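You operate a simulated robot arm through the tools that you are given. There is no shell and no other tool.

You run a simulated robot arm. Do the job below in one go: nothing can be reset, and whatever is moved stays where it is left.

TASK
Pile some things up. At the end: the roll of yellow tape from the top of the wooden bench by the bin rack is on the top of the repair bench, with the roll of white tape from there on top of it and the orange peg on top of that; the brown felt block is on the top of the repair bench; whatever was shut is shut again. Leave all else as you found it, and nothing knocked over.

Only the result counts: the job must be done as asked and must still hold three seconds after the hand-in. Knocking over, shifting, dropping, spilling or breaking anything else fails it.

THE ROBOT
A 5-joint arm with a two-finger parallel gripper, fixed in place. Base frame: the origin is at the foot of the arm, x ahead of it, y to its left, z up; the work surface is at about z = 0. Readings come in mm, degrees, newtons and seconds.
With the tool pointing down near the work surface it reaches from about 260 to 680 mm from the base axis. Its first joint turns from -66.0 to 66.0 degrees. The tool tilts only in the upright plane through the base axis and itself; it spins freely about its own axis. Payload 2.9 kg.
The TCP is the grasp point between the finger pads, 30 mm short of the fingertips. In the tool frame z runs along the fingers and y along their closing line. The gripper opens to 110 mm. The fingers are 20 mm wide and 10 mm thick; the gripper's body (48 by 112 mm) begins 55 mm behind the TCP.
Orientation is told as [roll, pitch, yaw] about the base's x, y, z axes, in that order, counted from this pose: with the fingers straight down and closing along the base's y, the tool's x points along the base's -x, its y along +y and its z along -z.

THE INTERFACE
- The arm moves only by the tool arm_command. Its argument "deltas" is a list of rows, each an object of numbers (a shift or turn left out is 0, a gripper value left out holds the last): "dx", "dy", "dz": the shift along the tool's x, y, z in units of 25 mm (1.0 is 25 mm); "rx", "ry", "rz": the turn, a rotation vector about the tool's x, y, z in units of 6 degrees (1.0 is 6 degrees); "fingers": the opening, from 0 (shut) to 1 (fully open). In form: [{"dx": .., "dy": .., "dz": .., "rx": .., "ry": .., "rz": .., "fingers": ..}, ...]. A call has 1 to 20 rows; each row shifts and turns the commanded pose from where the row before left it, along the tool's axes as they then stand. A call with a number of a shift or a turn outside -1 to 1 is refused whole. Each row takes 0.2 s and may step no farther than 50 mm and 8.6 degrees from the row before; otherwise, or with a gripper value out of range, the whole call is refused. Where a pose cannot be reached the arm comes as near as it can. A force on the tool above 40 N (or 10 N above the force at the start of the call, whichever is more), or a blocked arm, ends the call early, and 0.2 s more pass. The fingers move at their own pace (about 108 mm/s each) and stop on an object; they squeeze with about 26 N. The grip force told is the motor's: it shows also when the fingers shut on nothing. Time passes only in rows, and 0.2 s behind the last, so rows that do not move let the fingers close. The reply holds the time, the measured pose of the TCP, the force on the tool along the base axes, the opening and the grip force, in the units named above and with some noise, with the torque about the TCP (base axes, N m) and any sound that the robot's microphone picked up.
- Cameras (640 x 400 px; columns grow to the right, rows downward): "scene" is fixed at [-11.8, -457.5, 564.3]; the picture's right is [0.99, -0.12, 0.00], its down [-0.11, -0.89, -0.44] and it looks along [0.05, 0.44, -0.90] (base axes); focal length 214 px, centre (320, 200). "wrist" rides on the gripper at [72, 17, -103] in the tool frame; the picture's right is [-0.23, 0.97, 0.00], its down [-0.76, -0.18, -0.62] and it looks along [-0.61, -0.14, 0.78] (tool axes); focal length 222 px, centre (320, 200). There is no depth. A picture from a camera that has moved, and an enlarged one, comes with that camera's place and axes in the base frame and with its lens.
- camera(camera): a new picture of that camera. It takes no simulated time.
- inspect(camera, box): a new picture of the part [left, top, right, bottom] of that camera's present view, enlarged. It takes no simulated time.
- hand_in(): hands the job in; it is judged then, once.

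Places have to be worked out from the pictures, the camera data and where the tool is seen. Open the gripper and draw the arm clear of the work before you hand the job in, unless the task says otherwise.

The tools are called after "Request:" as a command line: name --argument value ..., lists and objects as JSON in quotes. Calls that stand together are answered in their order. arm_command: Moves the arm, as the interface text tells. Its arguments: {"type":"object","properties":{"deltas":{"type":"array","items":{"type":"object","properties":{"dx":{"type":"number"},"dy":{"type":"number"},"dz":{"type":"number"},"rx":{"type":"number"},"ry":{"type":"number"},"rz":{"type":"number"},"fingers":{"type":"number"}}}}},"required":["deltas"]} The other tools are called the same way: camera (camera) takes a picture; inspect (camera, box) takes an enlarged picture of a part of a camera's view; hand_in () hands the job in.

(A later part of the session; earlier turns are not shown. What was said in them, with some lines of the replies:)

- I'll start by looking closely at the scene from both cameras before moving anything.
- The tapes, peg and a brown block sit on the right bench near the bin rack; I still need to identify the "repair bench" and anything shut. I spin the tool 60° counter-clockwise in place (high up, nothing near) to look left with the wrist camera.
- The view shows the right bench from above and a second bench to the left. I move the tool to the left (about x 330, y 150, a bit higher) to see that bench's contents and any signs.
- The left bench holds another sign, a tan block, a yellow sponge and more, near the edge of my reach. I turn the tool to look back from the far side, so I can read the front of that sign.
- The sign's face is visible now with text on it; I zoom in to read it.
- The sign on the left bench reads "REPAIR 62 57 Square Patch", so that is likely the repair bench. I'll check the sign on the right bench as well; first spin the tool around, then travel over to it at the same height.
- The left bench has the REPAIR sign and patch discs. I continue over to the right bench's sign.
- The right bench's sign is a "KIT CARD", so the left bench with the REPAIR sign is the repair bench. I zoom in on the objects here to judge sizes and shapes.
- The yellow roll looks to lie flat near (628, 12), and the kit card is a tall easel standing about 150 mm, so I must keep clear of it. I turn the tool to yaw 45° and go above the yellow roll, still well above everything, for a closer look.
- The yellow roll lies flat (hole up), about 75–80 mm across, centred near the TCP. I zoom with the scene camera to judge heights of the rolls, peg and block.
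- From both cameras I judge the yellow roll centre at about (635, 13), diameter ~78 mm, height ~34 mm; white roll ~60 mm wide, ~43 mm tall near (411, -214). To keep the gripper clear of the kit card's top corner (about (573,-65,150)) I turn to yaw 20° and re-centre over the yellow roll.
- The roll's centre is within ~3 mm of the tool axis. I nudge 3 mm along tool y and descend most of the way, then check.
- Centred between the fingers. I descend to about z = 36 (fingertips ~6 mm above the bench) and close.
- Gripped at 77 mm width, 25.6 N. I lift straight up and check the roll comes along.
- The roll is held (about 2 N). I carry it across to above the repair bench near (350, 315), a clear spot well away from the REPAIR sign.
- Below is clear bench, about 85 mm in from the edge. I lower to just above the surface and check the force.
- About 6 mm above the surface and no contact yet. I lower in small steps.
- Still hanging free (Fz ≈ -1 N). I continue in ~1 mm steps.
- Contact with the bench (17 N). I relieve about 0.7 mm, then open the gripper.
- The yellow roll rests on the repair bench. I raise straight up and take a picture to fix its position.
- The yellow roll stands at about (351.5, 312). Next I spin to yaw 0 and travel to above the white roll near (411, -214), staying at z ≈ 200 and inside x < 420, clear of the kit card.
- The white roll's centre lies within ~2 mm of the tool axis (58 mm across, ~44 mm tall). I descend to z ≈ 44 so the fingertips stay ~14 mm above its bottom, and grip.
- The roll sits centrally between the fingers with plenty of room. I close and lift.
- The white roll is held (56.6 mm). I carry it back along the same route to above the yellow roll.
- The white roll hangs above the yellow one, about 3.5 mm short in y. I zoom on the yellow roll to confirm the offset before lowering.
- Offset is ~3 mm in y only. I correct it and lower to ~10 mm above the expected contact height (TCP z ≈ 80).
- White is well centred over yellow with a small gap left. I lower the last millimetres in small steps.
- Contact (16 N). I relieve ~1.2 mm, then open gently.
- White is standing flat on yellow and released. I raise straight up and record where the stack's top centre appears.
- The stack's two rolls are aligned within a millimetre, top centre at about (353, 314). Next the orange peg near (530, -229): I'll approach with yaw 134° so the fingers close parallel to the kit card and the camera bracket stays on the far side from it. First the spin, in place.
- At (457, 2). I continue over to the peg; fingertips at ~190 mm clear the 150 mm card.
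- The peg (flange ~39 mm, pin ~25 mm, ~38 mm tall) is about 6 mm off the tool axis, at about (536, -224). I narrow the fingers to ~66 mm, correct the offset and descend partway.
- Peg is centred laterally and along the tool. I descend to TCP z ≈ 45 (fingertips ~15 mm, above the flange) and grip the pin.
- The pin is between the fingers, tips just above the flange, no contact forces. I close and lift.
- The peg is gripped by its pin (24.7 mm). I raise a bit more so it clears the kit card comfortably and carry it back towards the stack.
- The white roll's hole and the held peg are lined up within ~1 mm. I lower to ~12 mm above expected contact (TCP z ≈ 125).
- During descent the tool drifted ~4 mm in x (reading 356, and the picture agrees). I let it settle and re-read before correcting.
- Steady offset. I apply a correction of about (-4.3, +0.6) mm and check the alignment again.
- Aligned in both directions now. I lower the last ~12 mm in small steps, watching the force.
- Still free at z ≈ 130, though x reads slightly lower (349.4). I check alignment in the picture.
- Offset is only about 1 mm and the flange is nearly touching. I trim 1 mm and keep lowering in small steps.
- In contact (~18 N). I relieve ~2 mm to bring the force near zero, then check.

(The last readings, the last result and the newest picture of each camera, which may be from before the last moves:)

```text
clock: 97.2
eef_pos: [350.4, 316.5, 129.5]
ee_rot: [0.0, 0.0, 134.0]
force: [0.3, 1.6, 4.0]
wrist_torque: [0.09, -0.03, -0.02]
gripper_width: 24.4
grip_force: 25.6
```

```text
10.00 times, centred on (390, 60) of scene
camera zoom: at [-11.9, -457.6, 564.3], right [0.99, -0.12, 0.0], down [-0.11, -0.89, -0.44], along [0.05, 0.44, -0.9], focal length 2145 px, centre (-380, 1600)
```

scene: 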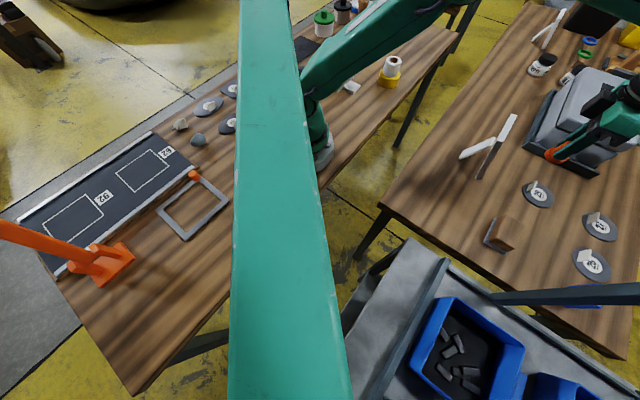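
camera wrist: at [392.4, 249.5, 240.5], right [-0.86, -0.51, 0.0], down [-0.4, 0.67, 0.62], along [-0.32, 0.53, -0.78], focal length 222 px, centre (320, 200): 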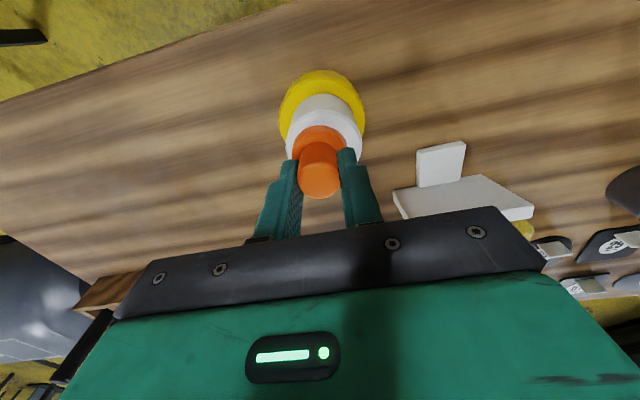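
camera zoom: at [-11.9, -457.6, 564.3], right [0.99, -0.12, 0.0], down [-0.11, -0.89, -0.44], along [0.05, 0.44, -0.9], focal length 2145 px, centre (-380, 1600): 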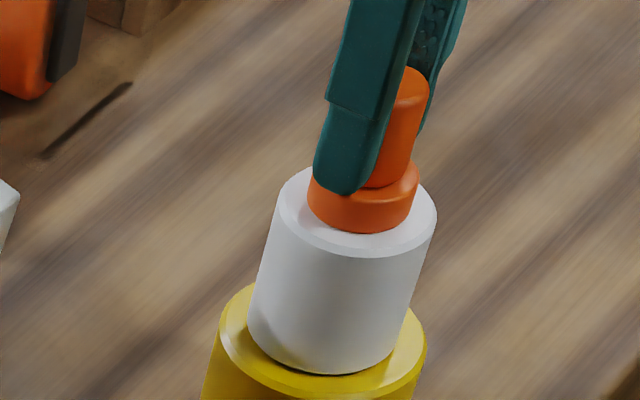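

The peg sits centred on the white roll with ~4 N load. I open the fingers.

Request:
arm_command --deltas '[{"fingers": 0.35}, {"fingers": 0.55}, {}]'

Request:
inspect --camera "wrist" --box '[240, 60, 400, 220]'

```text
clock: 98.0
eef_pos: [351.3, 315.6, 129.9]
ee_rot: [0.0, -0.1, 134.1]
force: [1.0, 0.5, -0.6]
wrist_torque: [0.01, 0.02, 0.0]
gripper_width: 60.8
grip_force: 0.0
```

```text
2.50 times, centred on (320, 140) of wrist
camera zoom: at [387.9, 250.6, 233.2], right [-0.86, -0.51, 0.0], down [-0.4, 0.67, 0.62], along [-0.32, 0.53, -0.78], focal length 555 px, centre (320, 350)
```

zoom: 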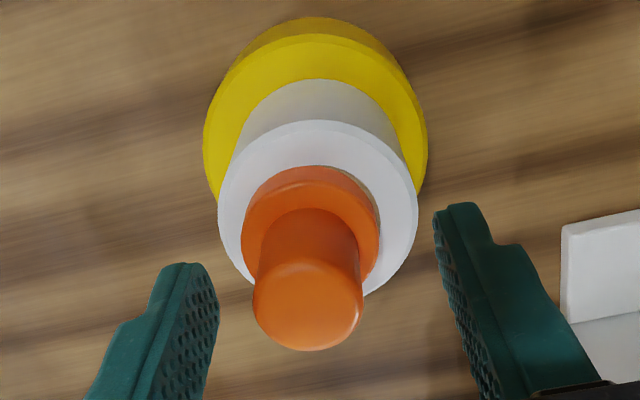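

The peg stands upright, within ~2 mm of centre. I withdraw straight up slowly and inspect the finished stack.

Request:
arm_command --deltas '[{"dz": -0.3}, {"dz": -0.5}, {"dz": -0.8}, {"dz": -1}, {"dz": -1}, {"dz": -1}, {}]'

Request:
camera --camera "wrist"

Request:
inspect --camera "scene" --box '[350, 30, 430, 90]'

```text
clock: 99.6
eef_pos: [350.4, 317.1, 245.5]
ee_rot: [0.0, 0.0, 133.9]
force: [-0.8, 0.4, -0.2]
wrist_torque: [0.03, 0.01, -0.03]
gripper_width: 60.5
grip_force: 0.1
```

```text
taken
camera wrist: at [387.2, 251.2, 348.6], right [-0.86, -0.51, 0.0], down [-0.4, 0.67, 0.62], along [-0.32, 0.53, -0.78], focal length 222 px, centre (320, 200)
```

wrist: 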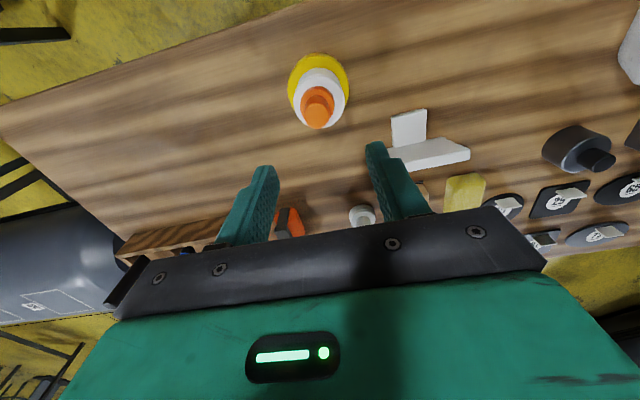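

```text
6.67 times, centred on (390, 60) of scene
camera zoom: at [-11.8, -457.5, 564.3], right [0.99, -0.12, 0.0], down [-0.11, -0.89, -0.44], along [0.05, 0.44, -0.9], focal length 1430 px, centre (-147, 1133)
```

zoom: 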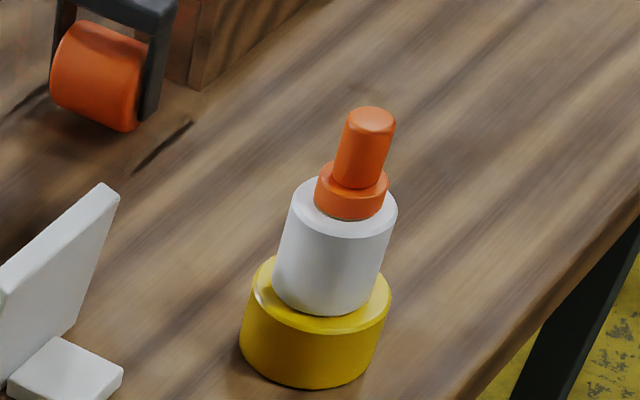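

The pile is complete: yellow, white, peg. Before moving the felt block I want a good look at the similar tan block on the repair bench, to be sure which is the felt one; I shift the tool toward it at height.

Request:
arm_command --deltas '[{"dz": -1}, {"dx": -0.892, "dy": 0.2513}, {"dx": -0.892, "dy": 0.2513}, {"dx": -0.892, "dy": 0.2513}, {"dx": -0.892, "dy": 0.2513}, {"dx": -0.892, "dy": 0.2513}, {"dx": -0.892, "dy": 0.2513}, {"fingers": 1}, {}]'

Request:
camera --camera "wrist"

```text
clock: 101.6
eef_pos: [229.1, 387.1, 269.7]
ee_rot: [-0.1, 0.0, 134.0]
force: [-0.5, 0.1, 0.4]
wrist_torque: [-0.01, 0.01, 0.0]
gripper_width: 110.3
grip_force: 0.0
```

```text
taken
camera wrist: at [266.5, 321.3, 373.9], right [-0.86, -0.51, 0.0], down [-0.4, 0.67, 0.62], along [-0.32, 0.54, -0.78], focal length 222 px, centre (320, 200)
```

wrist: 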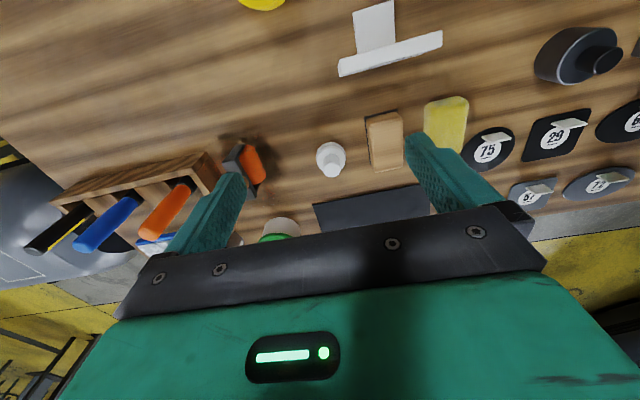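

Request:
inspect --camera "wrist" --box '[300, 80, 480, 200]'

Request:
inspect --camera "scene" --box '[475, 205, 535, 260]'

Request:
inspect --camera "scene" --box '[540, 0, 640, 90]'

```text
3.33 times, centred on (390, 140) of wrist
camera zoom: at [266.5, 321.3, 373.9], right [-0.86, -0.51, 0.0], down [-0.4, 0.67, 0.62], along [-0.32, 0.54, -0.78], focal length 740 px, centre (87, 400)
```

zoom: 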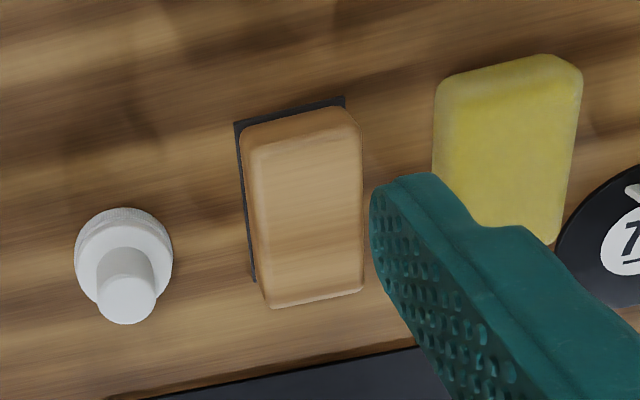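

```text
7.27 times, centred on (505, 232) of scene
camera zoom: at [-11.8, -457.5, 564.3], right [0.99, -0.12, 0.0], down [-0.11, -0.89, -0.44], along [0.05, 0.44, -0.9], focal length 1560 px, centre (-1026, -36)
```

zoom: 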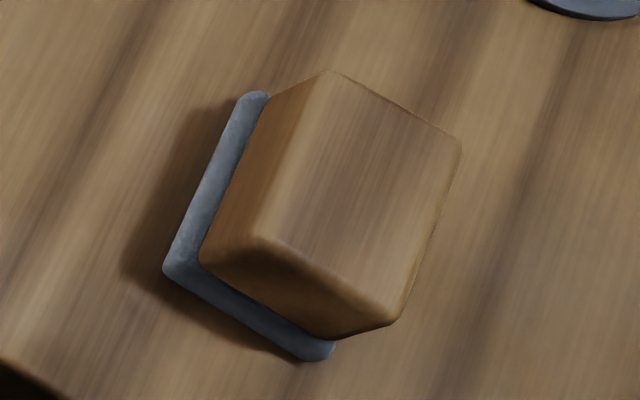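

```text
4.44 times, centred on (590, 45) of scene
camera zoom: at [-11.8, -457.5, 564.3], right [0.99, -0.12, 0.0], down [-0.11, -0.89, -0.44], along [0.05, 0.44, -0.9], focal length 953 px, centre (-880, 889)
```

zoom: 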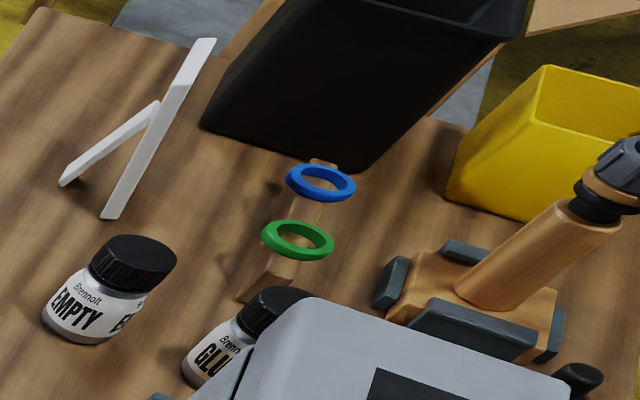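

The repair-bench block is tan on a thin black sheet (a sanding block); the brown one on thick grey felt at the right bench is the felt block, centred near (489, -349), about 87 × 57 mm. I inspect the bin rack next to it to plan a safe approach.

Request:
inspect --camera "scene" --box '[340, 220, 640, 400]'

```text
2.13 times, centred on (490, 310) of scene
camera zoom: at [-11.8, -457.5, 564.3], right [0.99, -0.12, 0.0], down [-0.11, -0.89, -0.44], along [0.05, 0.44, -0.9], focal length 458 px, centre (-43, -35)
```

zoom: 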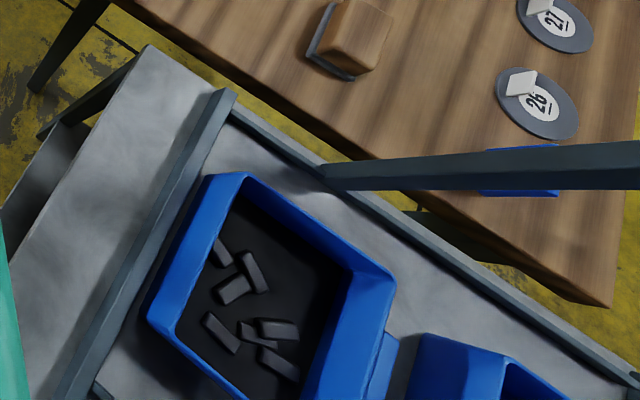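

The rack has a tall vertical post near (415, -495), about 160 mm from the block, so it's reachable safely. I spin to yaw -135° (fingers closing across the block's short side, camera bracket away from the rack) and travel over.

Request:
arm_command --deltas '[{"rz": -1}, {"rz": -1}, {"rz": -1}, {"rz": -1}, {"rz": -1}, {"rz": -1}, {"rz": -1}, {"rz": -1}, {"rz": -1}, {"rz": -1}, {"rz": -1}, {"rz": -1}, {"rz": -1}, {"rz": -1}, {"rz": -1}, {"rz": -0.167}]'

Request:
arm_command --deltas '[{"dx": -0.4638, "dy": 0.972}, {"dx": -0.4638, "dy": 0.972}, {"dx": -0.4638, "dy": 0.972}, {"dx": -0.4638, "dy": 0.972}, {"dx": -0.4638, "dy": 0.972}, {"dx": -0.4638, "dy": 0.972}, {"dx": -0.4638, "dy": 0.972}, {"dx": -0.4638, "dy": 0.972}, {"dx": -0.4638, "dy": 0.972}, {"dx": -0.4638, "dy": 0.972}, {"dx": -0.4638, "dy": 0.972}, {"dx": -0.4638, "dy": 0.972}, {"dx": -0.4638, "dy": 0.972}, {"dx": -0.4638, "dy": 0.972}, {"dx": -0.4638, "dy": 0.972}]'

Request:
arm_command --deltas '[{"dx": -0.4638, "dy": 0.972}, {"dx": -0.4638, "dy": 0.972}, {"dx": -0.4638, "dy": 0.972}, {"dx": -0.4638, "dy": 0.972}, {"dx": -0.4638, "dy": 0.972}, {"dx": -0.4638, "dy": 0.972}, {"dx": -0.4638, "dy": 0.972}, {"dx": -0.4638, "dy": 0.972}, {"dx": -0.4638, "dy": 0.972}, {"dx": -0.4638, "dy": 0.972}, {"dx": -0.4638, "dy": 0.972}, {"dx": -0.4638, "dy": 0.972}, {"dx": -0.4638, "dy": 0.972}, {}]'

Request:
camera --camera "wrist"

Request:
camera --camera "scene"

```text
clock: 105.0
eef_pos: [228.7, 385.3, 270.1]
ee_rot: [0.1, 0.1, -134.9]
force: [0.3, -0.3, -0.1]
wrist_torque: [0.0, 0.01, -0.01]
gripper_width: 109.9
grip_force: 0.2
```

```text
clock: 108.2
eef_pos: [143.5, 185.5, 270.1]
ee_rot: [0.0, 0.0, -135.1]
force: [0.5, -0.4, 0.4]
wrist_torque: [0.02, -0.01, 0.01]
gripper_width: 110.0
grip_force: 0.1
out of reach, approached as far as the arm can: row 3, 4, 5, 6, 7, 8, 9, 10, 11, 12, 13, 14, 15
```

```text
clock: 111.2
eef_pos: [28.7, 39.6, 269.6]
ee_rot: [0.1, 0.0, -135.0]
force: [0.0, 0.3, 1.3]
wrist_torque: [0.05, 0.0, -0.01]
gripper_width: 109.9
grip_force: 0.0
out of reach, approached as far as the arm can: row 1, 2, 3, 4, 5, 6, 7, 8, 9, 10, 11, 12, 13
```

```text
taken
camera wrist: at [91.7, 76.5, 373.0], right [0.53, -0.85, 0.0], down [-0.66, -0.41, 0.62], along [-0.53, -0.33, -0.78], focal length 222 px, centre (320, 200)
```

wrist: 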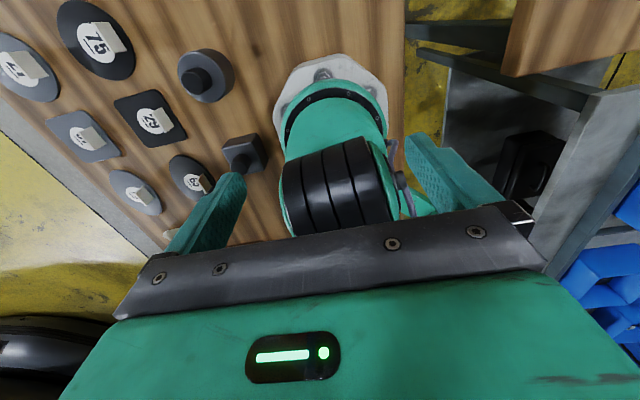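

```text
taken
```

scene: 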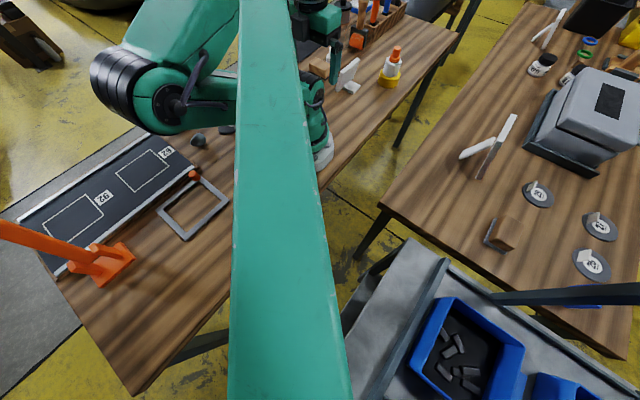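

The arm folded inward instead: at this yaw the wrist spin hit its limit with joint 1 stuck near 54°, so it retracted over its own base (nothing touched, stack and items look unchanged). I back out the way I came, testing one reverse row first.

Request:
arm_command --deltas '[{"dx": 0.4638, "dy": -0.972}]'

```text
clock: 111.6
eef_pos: [28.8, 58.7, 268.6]
ee_rot: [0.0, -0.1, -135.1]
force: [0.6, -0.6, 0.2]
wrist_torque: [0.02, 0.03, 0.04]
gripper_width: 110.1
grip_force: 0.0
out of reach, approached as far as the arm can: row 1
```

The command base resets to the reached pose. I now move radially outward (toward (220, 380)) in two stages to restore a normal arm posture.

Request:
arm_command --deltas '[{"dx": 0.905, "dy": -0.226}, {"dx": 0.905, "dy": -0.226}, {"dx": 0.905, "dy": -0.226}, {"dx": 0.905, "dy": -0.226}, {"dx": 0.905, "dy": -0.226}, {"dx": 0.905, "dy": -0.226}]'

Request:
camera --camera "scene"

```text
clock: 113.0
eef_pos: [101.7, 180.0, 268.3]
ee_rot: [0.0, 0.1, -135.0]
force: [-0.5, 0.1, -0.3]
wrist_torque: [0.0, 0.01, 0.02]
gripper_width: 110.1
grip_force: 0.1
```

```text
taken
```

scene: 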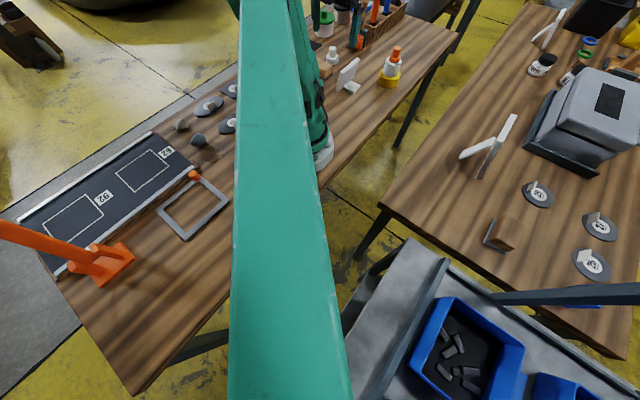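

Posture is normal again and nothing was disturbed. I go further out and unwind the wrist to yaw 45° (same finger line, well inside the spin range).

Request:
arm_command --deltas '[{"dx": 0.905, "dy": -0.226}, {"dx": 0.905, "dy": -0.226}, {"dx": 0.905, "dy": -0.226}, {"dx": 0.905, "dy": -0.226}, {"dx": 0.905, "dy": -0.226}, {"dx": 0.905, "dy": -0.226}, {"rz": 1}, {"rz": 1}, {"rz": 1}, {"rz": 1}, {"rz": 1}, {"rz": 1}, {"rz": 1}, {"rz": 1}, {"rz": 1}, {"rz": 1}, {"rz": 1}, {"rz": 1}, {"rz": 1}, {"rz": 1}]'

Request:
arm_command --deltas '[{"rz": 1}, {"rz": 1}, {"rz": 1}, {"rz": 1}, {"rz": 1}, {"rz": 1}, {"rz": 1}, {"rz": 1}, {"rz": 1}, {"rz": 1}, {"rz": 1}, {"rz": 1}, {"rz": 1}, {"rz": 1}, {"rz": 1}, {"rz": 1}]'

Request:
camera --camera "wrist"

Request:
camera --camera "scene"

```text
clock: 117.2
eef_pos: [173.4, 300.2, 270.8]
ee_rot: [0.0, 0.0, 140.9]
force: [0.7, 0.3, -0.4]
wrist_torque: [-0.01, 0.01, 0.03]
gripper_width: 109.8
grip_force: 0.0
```

```text
clock: 120.6
eef_pos: [174.7, 299.4, 269.2]
ee_rot: [0.0, 0.0, 44.9]
force: [-0.6, 0.6, -0.9]
wrist_torque: [0.03, -0.03, 0.01]
gripper_width: 110.2
grip_force: 0.0
```

```text
taken
camera wrist: at [110.0, 258.7, 373.6], right [-0.53, 0.85, 0.0], down [0.67, 0.41, 0.62], along [0.53, 0.33, -0.78], focal length 222 px, centre (320, 200)
```

wrist: 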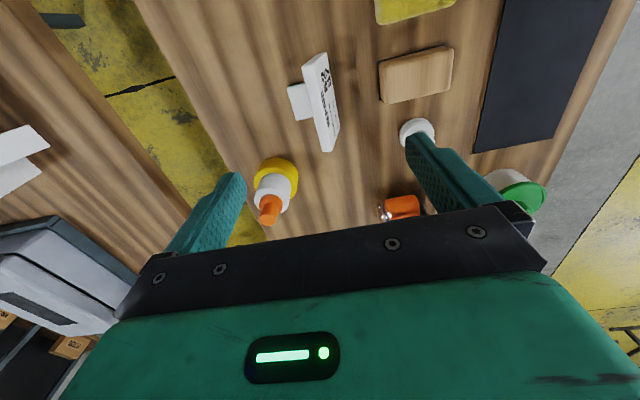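

```text
taken
```

scene: 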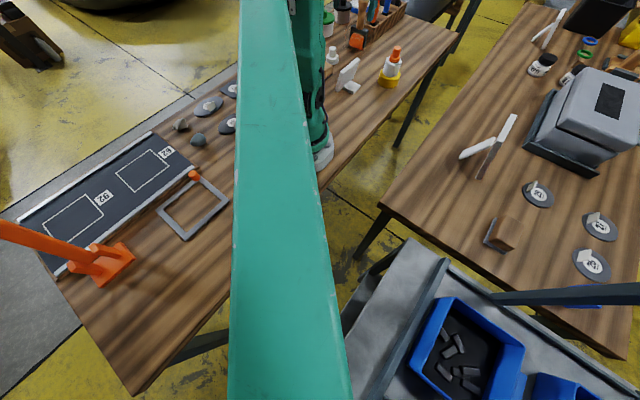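

All is in place. I now travel via (330, 50) to above the felt block at about (489, -349).

Request:
arm_command --deltas '[{"dx": 0.2217, "dy": -0.957}, {"dx": 0.2217, "dy": -0.957}, {"dx": 0.2217, "dy": -0.957}, {"dx": 0.2217, "dy": -0.957}, {"dx": 0.2217, "dy": -0.957}, {"dx": 0.2217, "dy": -0.957}, {"dx": 0.2217, "dy": -0.957}, {"dx": 0.2217, "dy": -0.957}, {"dx": 0.2217, "dy": -0.957}, {"dx": 0.2217, "dy": -0.957}, {"dx": 0.2217, "dy": -0.957}, {"dx": 0.2217, "dy": -0.957}]'

```text
clock: 123.2
eef_pos: [327.7, 48.4, 271.4]
ee_rot: [-0.1, 0.0, 45.0]
force: [0.0, 0.8, 0.3]
wrist_torque: [-0.03, -0.01, 0.0]
gripper_width: 110.1
grip_force: 0.0
```

On course at (328, 48). I continue to above the felt block.

Request:
arm_command --deltas '[{"dx": 0.399, "dy": -0.928}, {"dx": 0.399, "dy": -0.928}, {"dx": 0.399, "dy": -0.928}, {"dx": 0.399, "dy": -0.928}, {"dx": 0.399, "dy": -0.928}, {"dx": 0.399, "dy": -0.928}, {"dx": 0.399, "dy": -0.928}, {"dx": 0.399, "dy": -0.928}, {"dx": 0.399, "dy": -0.928}, {"dx": 0.399, "dy": -0.928}, {"dx": 0.399, "dy": -0.928}, {"dx": 0.399, "dy": -0.928}, {"dx": 0.399, "dy": -0.928}, {"dx": 0.399, "dy": -0.928}, {"dx": 0.399, "dy": -0.928}, {"dx": 0.399, "dy": -0.928}, {"dx": 0.399, "dy": -0.928}, {}]'

Request:
camera --camera "wrist"

Request:
inspect --camera "wrist" --box '[240, 20, 400, 140]'

Request:
camera --camera "scene"

```text
clock: 127.0
eef_pos: [488.0, -349.2, 268.8]
ee_rot: [0.0, 0.0, 45.0]
force: [-0.1, 1.3, -0.6]
wrist_torque: [-0.01, 0.0, -0.02]
gripper_width: 110.1
grip_force: 0.0
```

```text
taken
camera wrist: at [423.9, -390.9, 372.8], right [-0.53, 0.85, 0.0], down [0.66, 0.41, 0.62], along [0.53, 0.33, -0.78], focal length 222 px, centre (320, 200)
```

wrist: 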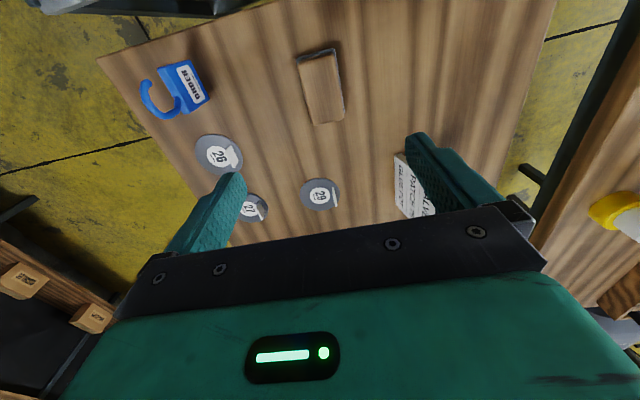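

```text
3.33 times, centred on (320, 80) of wrist
camera zoom: at [423.9, -390.9, 372.8], right [-0.53, 0.85, 0.0], down [0.66, 0.41, 0.62], along [0.53, 0.33, -0.78], focal length 740 px, centre (320, 600)
```

zoom: 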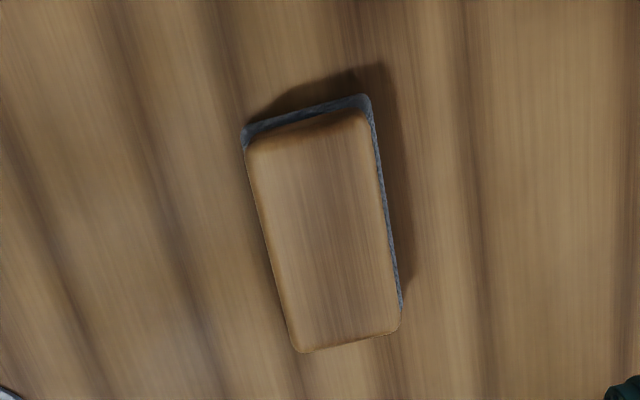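

```text
taken
```

scene: 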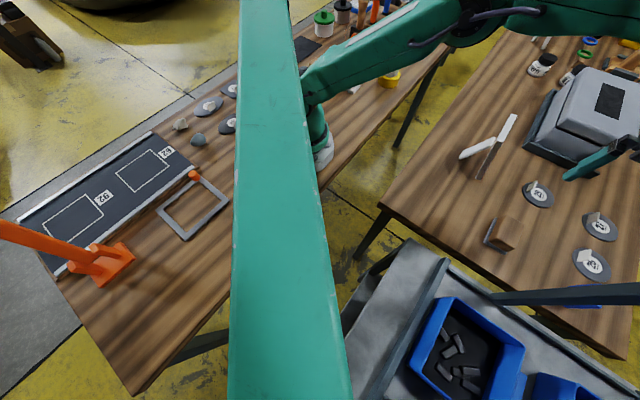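

The block (top ~82 × 47 mm) is aligned with the tool axes; offset about 3 mm each way. I correct and descend partway, then re-check.

Request:
arm_command --deltas '[{"dx": -0.132, "dy": 0.11}, {"dz": 1}, {"dz": 1}, {"dz": 1}, {"dz": 1}, {"dz": 1}, {"dz": 1}, {}]'

Request:
camera --camera "wrist"

Request:
camera --camera "scene"

```text
clock: 128.8
eef_pos: [488.1, -346.7, 121.5]
ee_rot: [0.1, 0.0, 45.0]
force: [0.0, 0.2, 0.4]
wrist_torque: [0.01, -0.03, 0.0]
gripper_width: 110.0
grip_force: 0.0
```

```text
taken
camera wrist: at [424.2, -386.7, 224.7], right [-0.53, 0.85, 0.0], down [0.66, 0.41, 0.62], along [0.53, 0.33, -0.78], focal length 222 px, centre (320, 200)
```

wrist: 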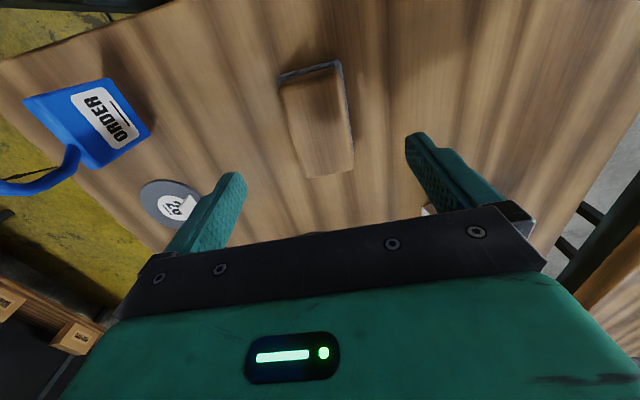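

```text
taken
```

scene: 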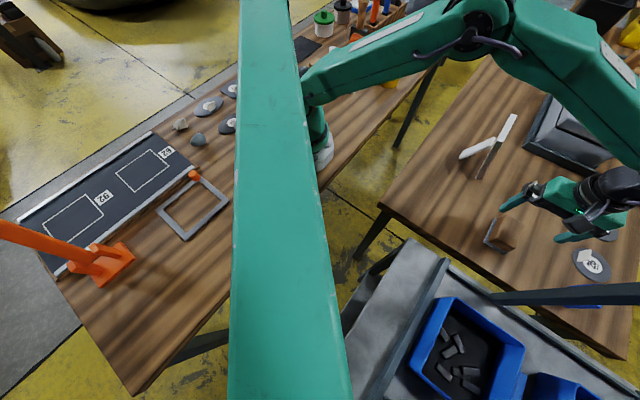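

Block centred between the fingers within ~1.5 mm. I descend to TCP z ≈ 44 (fingertips ~14 mm, above the felt) and stop to check.

Request:
arm_command --deltas '[{"dz": 1}, {"dz": 1}, {"dz": 0.7}, {"dz": 0.4}, {}]'

Request:
camera --camera "wrist"

Request:
inspect --camera "scene" --box '[460, 180, 600, 280]'

```text
clock: 130.0
eef_pos: [487.8, -345.1, 41.6]
ee_rot: [0.0, 0.0, 45.0]
force: [-0.8, -0.6, 0.3]
wrist_torque: [0.0, -0.02, 0.02]
gripper_width: 110.2
grip_force: 0.1
```

```text
taken
camera wrist: at [424.0, -386.8, 145.4], right [-0.53, 0.85, 0.0], down [0.66, 0.41, 0.62], along [0.53, 0.33, -0.78], focal length 222 px, centre (320, 200)
```

wrist: 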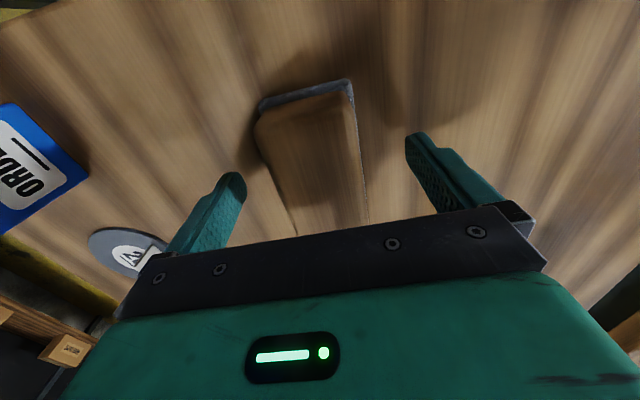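

```text
4.00 times, centred on (530, 230) of scene
camera zoom: at [-11.8, -457.5, 564.3], right [0.99, -0.12, 0.0], down [-0.11, -0.89, -0.44], along [0.05, 0.44, -0.9], focal length 858 px, centre (-520, 80)
```

zoom: 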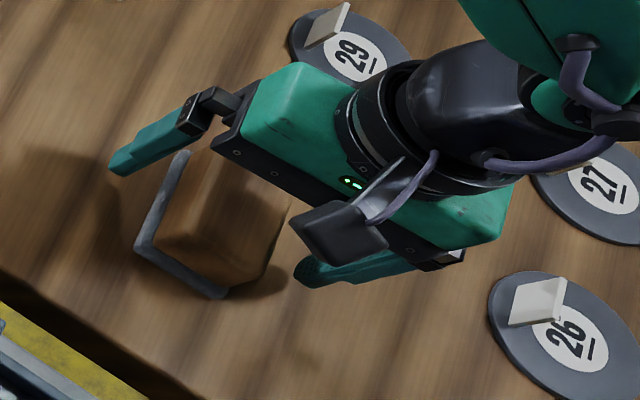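

Fingers straddle the block cleanly. I close and lift.

Request:
arm_command --deltas '[{"fingers": 0}, {"fingers": 0}, {"fingers": 0}, {"fingers": 0}, {"fingers": 0}]'

Request:
arm_command --deltas '[{"dz": -0.4}, {"dz": -0.8}, {"dz": -1}, {"dz": -1}, {"dz": -1}, {"dz": -1}, {"dz": -1}, {"dz": -1}, {"dz": -1}, {}]'

Request:
camera --camera "wrist"

Request:
camera --camera "scene"

```text
clock: 131.2
eef_pos: [487.8, -345.5, 41.5]
ee_rot: [-0.1, 0.0, 45.0]
force: [1.1, -1.3, 2.9]
wrist_torque: [-0.08, 0.01, 0.05]
gripper_width: 49.6
grip_force: 26.1
```

```text
clock: 133.4
eef_pos: [487.1, -343.4, 247.5]
ee_rot: [0.0, 0.1, 45.0]
force: [0.1, -1.0, -1.1]
wrist_torque: [-0.01, -0.01, -0.02]
gripper_width: 49.3
grip_force: 26.0
```

```text
taken
camera wrist: at [424.4, -385.1, 350.4], right [-0.53, 0.85, 0.0], down [0.66, 0.41, 0.62], along [0.53, 0.33, -0.78], focal length 222 px, centre (320, 200)
```

wrist: 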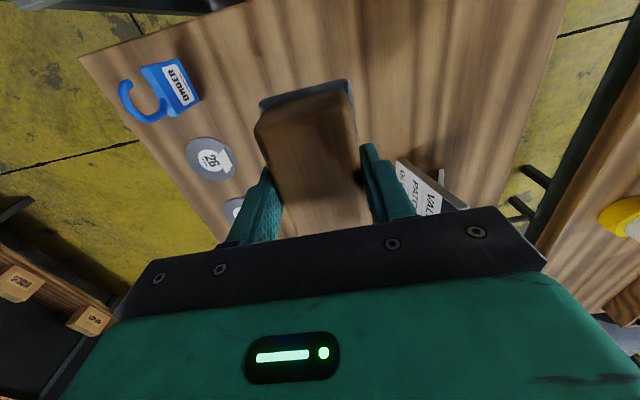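

```text
taken
```

scene: 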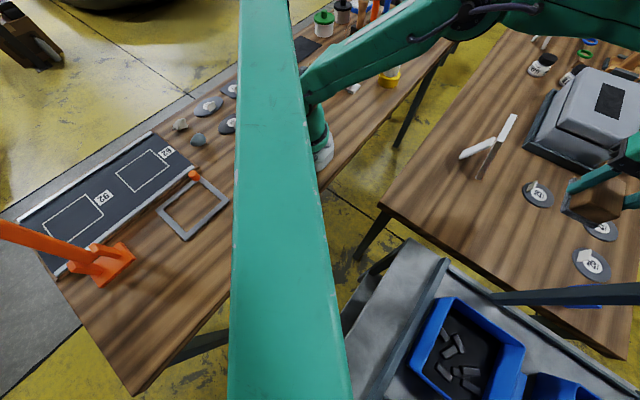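

The felt block is held (49.5 mm). I carry it at z ≈ 247 via (380, 0), keeping well clear of the kit card.

Request:
arm_command --deltas '[{"dx": -0.5135, "dy": 0.979}, {"dx": -0.5135, "dy": 0.979}, {"dx": -0.5135, "dy": 0.979}, {"dx": -0.5135, "dy": 0.979}, {"dx": -0.5135, "dy": 0.979}, {"dx": -0.5135, "dy": 0.979}, {"dx": -0.5135, "dy": 0.979}, {"dx": -0.5135, "dy": 0.979}, {"dx": -0.5135, "dy": 0.979}, {"dx": -0.5135, "dy": 0.979}, {"dx": -0.5135, "dy": 0.979}, {"dx": -0.5135, "dy": 0.979}, {"dx": -0.5135, "dy": 0.979}, {}]'

Request:
arm_command --deltas '[{"dx": -0.884, "dy": 0.636}, {"dx": -0.884, "dy": 0.636}, {"dx": -0.884, "dy": 0.636}, {"dx": -0.884, "dy": 0.636}, {"dx": -0.884, "dy": 0.636}, {"dx": -0.884, "dy": 0.636}, {"dx": -0.884, "dy": 0.636}, {"dx": -0.884, "dy": 0.636}, {"dx": -0.884, "dy": 0.636}, {"dx": -0.884, "dy": 0.636}, {"dx": -0.884, "dy": 0.636}, {"dx": -0.884, "dy": 0.636}, {"dx": -0.884, "dy": 0.636}, {"dx": -0.884, "dy": 0.636}, {"dx": -0.884, "dy": 0.636}, {"dx": -0.884, "dy": 0.636}, {}]'

Request:
camera --camera "wrist"

Request:
camera --camera "scene"

```text
clock: 136.4
eef_pos: [380.6, -0.6, 247.1]
ee_rot: [0.0, -0.1, 45.0]
force: [-0.4, 0.7, -0.6]
wrist_torque: [-0.03, 0.02, 0.03]
gripper_width: 49.6
grip_force: 26.0
```

```text
clock: 140.0
eef_pos: [450.6, 427.9, 247.7]
ee_rot: [0.0, 0.0, 45.0]
force: [0.7, 1.0, -1.2]
wrist_torque: [0.01, 0.01, -0.02]
gripper_width: 49.7
grip_force: 26.1
```

```text
taken
camera wrist: at [385.7, 388.5, 352.0], right [-0.53, 0.85, 0.0], down [0.66, 0.41, 0.62], along [0.53, 0.33, -0.78], focal length 222 px, centre (320, 200)
```

wrist: 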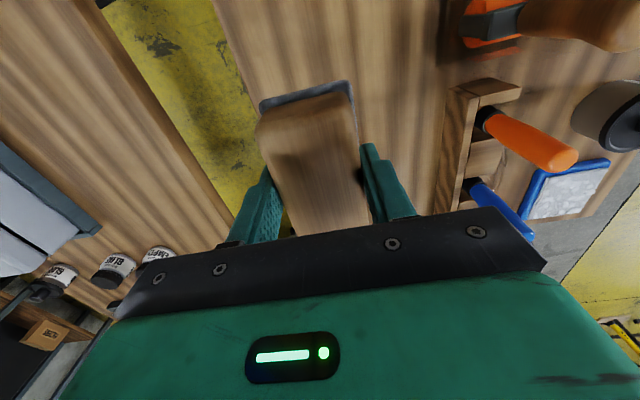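

```text
taken
```

scene: 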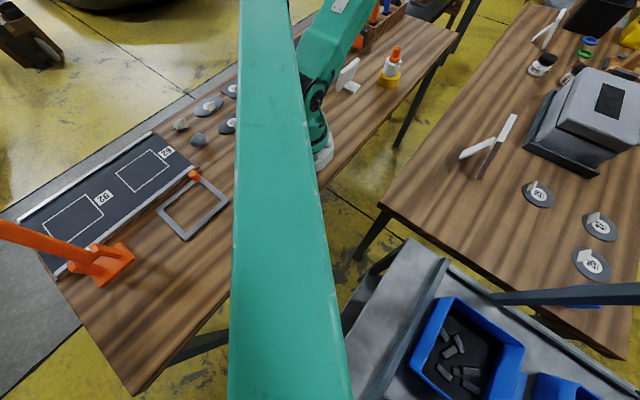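

Below is clear bench, ~105 mm in from the edge and far from the tool tray and stack. I lower the block.

Request:
arm_command --deltas '[{"dz": 1}, {"dz": 1}, {"dz": 1}, {"dz": 1}, {"dz": 1}, {"dz": 1}, {"dz": 1}, {"dz": 0.6}, {"dz": 0.3}, {}]'

Request:
inspect --camera "scene" --box '[340, 0, 480, 100]'

```text
clock: 142.2
eef_pos: [453.7, 427.9, 49.9]
ee_rot: [0.0, -0.1, 45.0]
force: [-0.9, -0.1, -1.4]
wrist_torque: [0.02, 0.01, 0.0]
gripper_width: 49.7
grip_force: 25.6
```

```text
4.00 times, centred on (410, 50) of scene
camera zoom: at [-11.8, -457.5, 564.3], right [0.99, -0.12, 0.0], down [-0.11, -0.89, -0.44], along [0.05, 0.44, -0.9], focal length 858 px, centre (-40, 800)
```

zoom: 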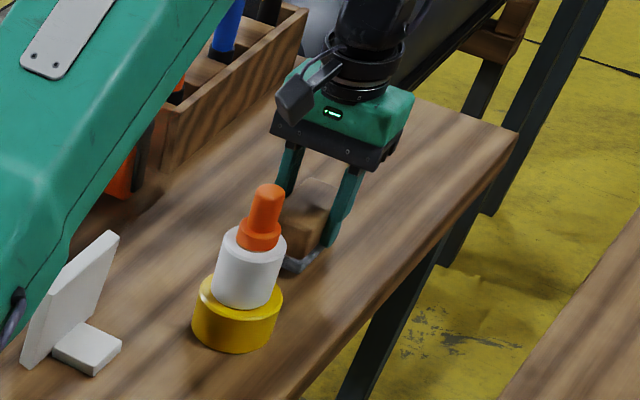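

About 8 mm to go. I lower in small steps until contact.

Request:
arm_command --deltas '[{"dz": 0.15}, {"dz": 0.08}, {}]'

Request:
arm_command --deltas '[{"dz": 0.05}, {}]'

Request:
arm_command --deltas '[{"dz": 0.05}, {}]'

```text
clock: 143.0
eef_pos: [451.2, 427.1, 43.7]
ee_rot: [0.0, 0.0, 45.0]
force: [0.4, -0.2, -0.3]
wrist_torque: [0.02, 0.0, 0.01]
gripper_width: 49.6
grip_force: 25.4
```

```text
clock: 143.6
eef_pos: [453.3, 428.4, 42.8]
ee_rot: [0.1, 0.1, 44.9]
force: [0.0, 0.0, -0.4]
wrist_torque: [0.03, -0.05, 0.04]
gripper_width: 49.7
grip_force: 26.5
```

```text
clock: 144.2
eef_pos: [452.5, 427.5, 42.4]
ee_rot: [0.1, -0.1, 45.0]
force: [-2.8, -4.8, 12.3]
wrist_torque: [-0.31, 0.29, 0.0]
gripper_width: 49.5
grip_force: 25.7
```

Contact (12 N). I open the fingers.

Request:
arm_command --deltas '[{"fingers": 0.55}, {"fingers": 0.8}, {"fingers": 1}, {}]'

Request:
camera --camera "wrist"

Request:
inspect --camera "scene" --box '[340, 0, 480, 100]'

```text
clock: 145.2
eef_pos: [453.4, 427.3, 40.9]
ee_rot: [0.0, 0.0, 45.0]
force: [0.8, 0.5, -0.2]
wrist_torque: [0.01, -0.01, -0.02]
gripper_width: 110.3
grip_force: 0.0
```

```text
taken
camera wrist: at [388.3, 387.7, 144.4], right [-0.53, 0.85, 0.0], down [0.66, 0.41, 0.62], along [0.53, 0.33, -0.78], focal length 222 px, centre (320, 200)
```

wrist: 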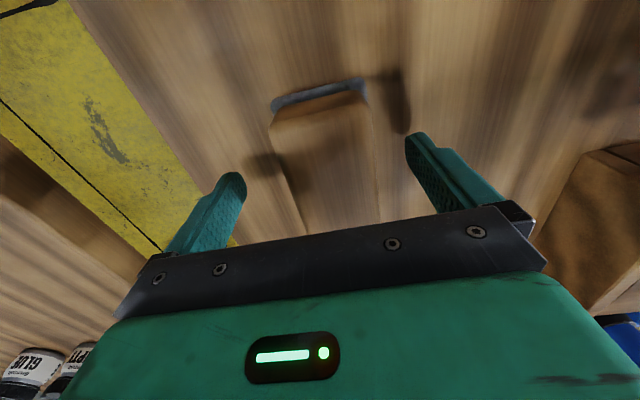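

```text
4.00 times, centred on (410, 50) of scene
camera zoom: at [-11.8, -457.5, 564.3], right [0.99, -0.12, 0.0], down [-0.11, -0.89, -0.44], along [0.05, 0.44, -0.9], focal length 858 px, centre (-40, 800)
```

zoom: 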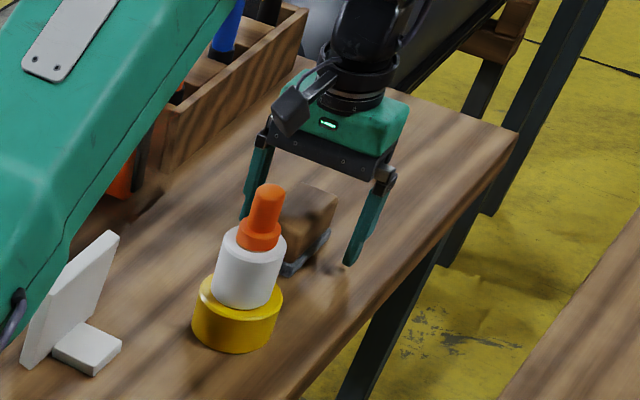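

The felt block rests flat on the repair bench, released. I withdraw straight up and then look over the whole scene.

Request:
arm_command --deltas '[{"dz": -0.4}, {"dz": -0.8}, {"dz": -1}, {"dz": -1}, {"dz": -1}, {"dz": -1}, {"dz": -1}, {"dz": -1}, {"dz": -1}, {"dz": -1}, {}]'

Request:
camera --camera "wrist"

Request:
inspect --camera "scene" --box '[340, 0, 480, 100]'

Request:
camera --camera "scene"

```text
clock: 147.6
eef_pos: [449.8, 429.2, 270.5]
ee_rot: [0.0, 0.1, 45.1]
force: [-0.4, 0.3, -0.1]
wrist_torque: [0.01, -0.02, 0.0]
gripper_width: 109.8
grip_force: 0.1
```

```text
taken
camera wrist: at [385.5, 388.8, 374.0], right [-0.53, 0.85, 0.0], down [0.66, 0.41, 0.62], along [0.53, 0.33, -0.78], focal length 222 px, centre (320, 200)
```

wrist: 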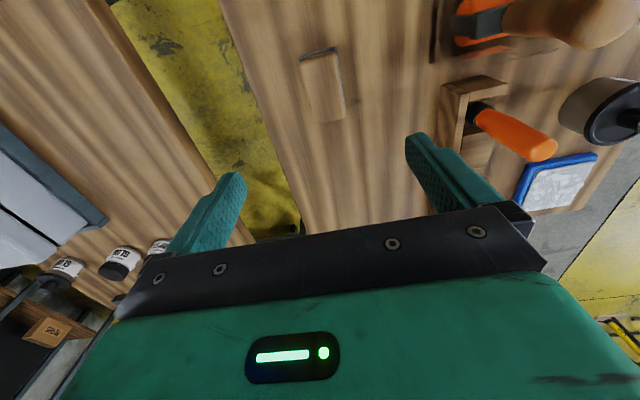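

```text
4.00 times, centred on (410, 50) of scene
camera zoom: at [-11.8, -457.5, 564.3], right [0.99, -0.12, 0.0], down [-0.11, -0.89, -0.44], along [0.05, 0.44, -0.9], focal length 858 px, centre (-40, 800)
```

zoom: 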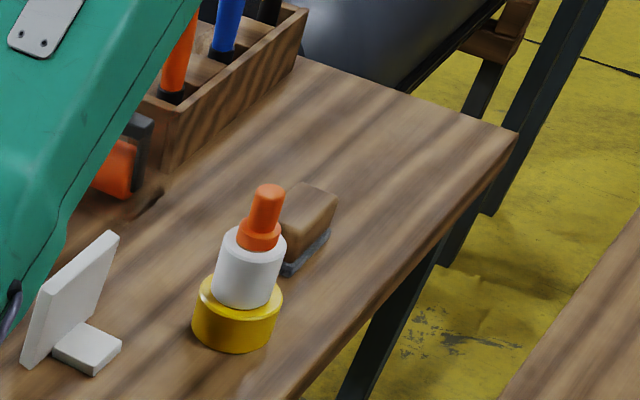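

```text
taken
```

scene: 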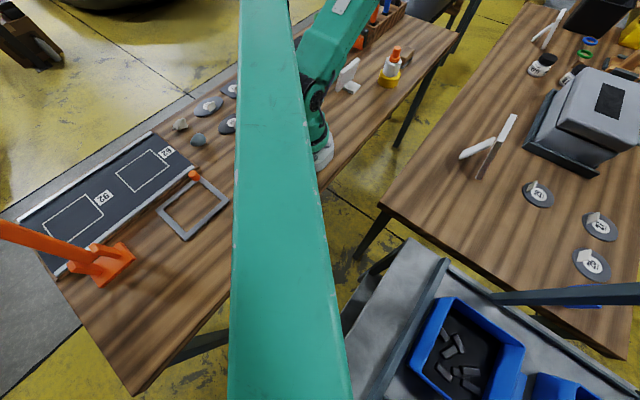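

Everything is in place: stack and felt block on the repair bench, all else unchanged. I draw the arm clear, at height, to the middle between the benches and take a final look.

Request:
arm_command --deltas '[{"dz": -1}, {"dx": 0.849, "dy": -0.672}, {"dx": 0.849, "dy": -0.672}, {"dx": 0.849, "dy": -0.672}, {"dx": 0.849, "dy": -0.672}, {"dx": 0.849, "dy": -0.672}, {"dx": 0.849, "dy": -0.672}, {"dx": 0.849, "dy": -0.672}, {"dx": 0.849, "dy": -0.672}, {"dx": 0.849, "dy": -0.672}, {"dx": 0.849, "dy": -0.672}, {"dx": 0.849, "dy": -0.672}, {"dx": 0.849, "dy": -0.672}, {"dx": 0.849, "dy": -0.672}, {"dx": 0.849, "dy": -0.672}, {"dx": 0.849, "dy": -0.672}, {"dx": 0.849, "dy": -0.672}, {}]'

Request:
camera --camera "scene"

Request:
inspect --camera "scene" --box '[300, 0, 480, 120]'

Request:
camera --camera "wrist"

Request:
inspect --camera "scene" --box '[380, 60, 640, 300]'

```text
clock: 151.4
eef_pos: [404.4, -2.2, 296.4]
ee_rot: [0.0, -0.1, 44.9]
force: [-0.1, 0.8, -0.1]
wrist_torque: [-0.01, 0.0, 0.03]
gripper_width: 110.0
grip_force: 0.0
```

```text
taken
```

scene: 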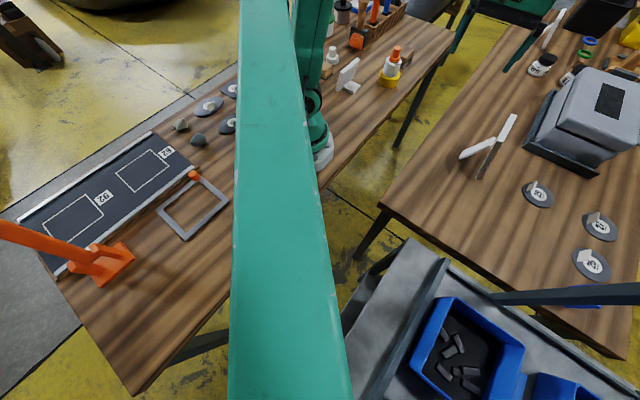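

```text
3.33 times, centred on (390, 60) of scene
camera zoom: at [-11.9, -457.6, 564.3], right [0.99, -0.12, 0.0], down [-0.11, -0.89, -0.44], along [0.05, 0.44, -0.9], focal length 715 px, centre (87, 667)
```

zoom: 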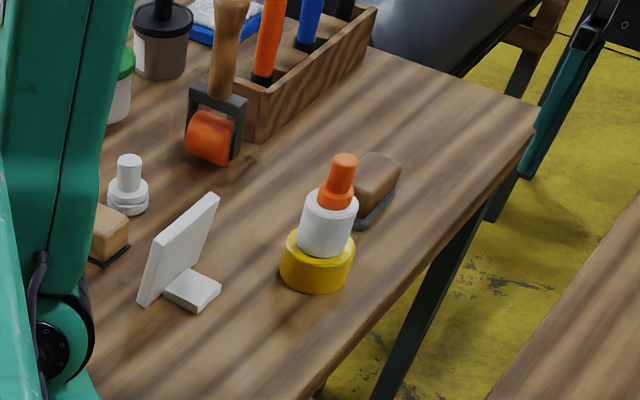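

```text
taken
camera wrist: at [339.5, -42.7, 399.7], right [-0.53, 0.85, 0.0], down [0.66, 0.41, 0.62], along [0.53, 0.33, -0.78], focal length 222 px, centre (320, 200)
```

wrist: 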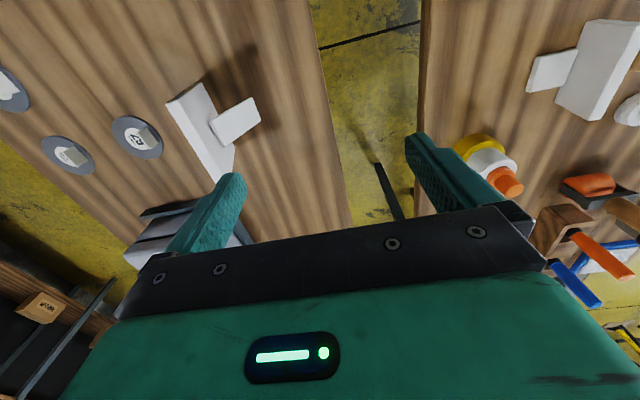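

```text
1.67 times, centred on (510, 180) of scene
camera zoom: at [-11.9, -457.6, 564.3], right [0.99, -0.12, 0.0], down [-0.11, -0.89, -0.44], along [0.05, 0.44, -0.9], focal length 358 px, centre (3, 233)
```

zoom: 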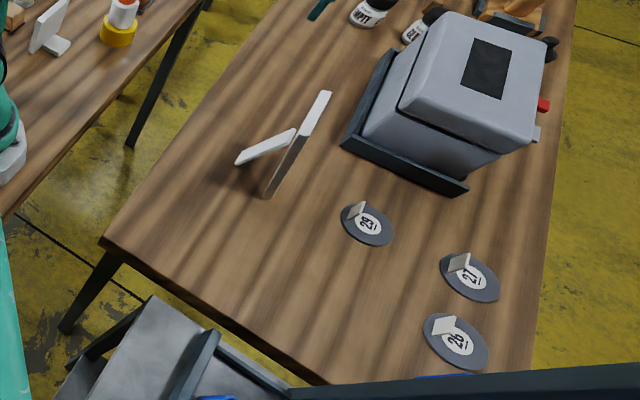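

The final pictures show the pile (yellow, white, orange peg) and the felt block standing on the repair bench. The kit card, discs, machine and signs are unmoved, the gripper is open and the arm is clear, so I hand the job in.

Request:
hand_in

```text
The job is handed in.
```

The job is handed in; I have no verdict back, only the final pictures, which show it as asked:

- **Pile:** the yellow tape is on the repair bench, with the white tape on it and the orange peg on top. The peg stands upright, about 2 mm off centre.
- **Felt block:** it is flat on the repair bench, clear of the pile. I took the brown block on thick grey felt from the bench by the bin rack. The tan block already on the repair bench sits on a thin black sheet, so I took it for a sanding block and left it.
- **Which bench:** I took the bench with the "REPAIR" sign as the repair bench.
- **Shut things:** I opened nothing, so nothing needed shutting again.

On the way to the felt block the wrist hit its spin limit and the arm folded back over its own base. I backed it out. The force readings stayed near zero and nothing looked moved in the pictures afterwards.

The gripper is open and the arm is drawn clear, up between the two benches.
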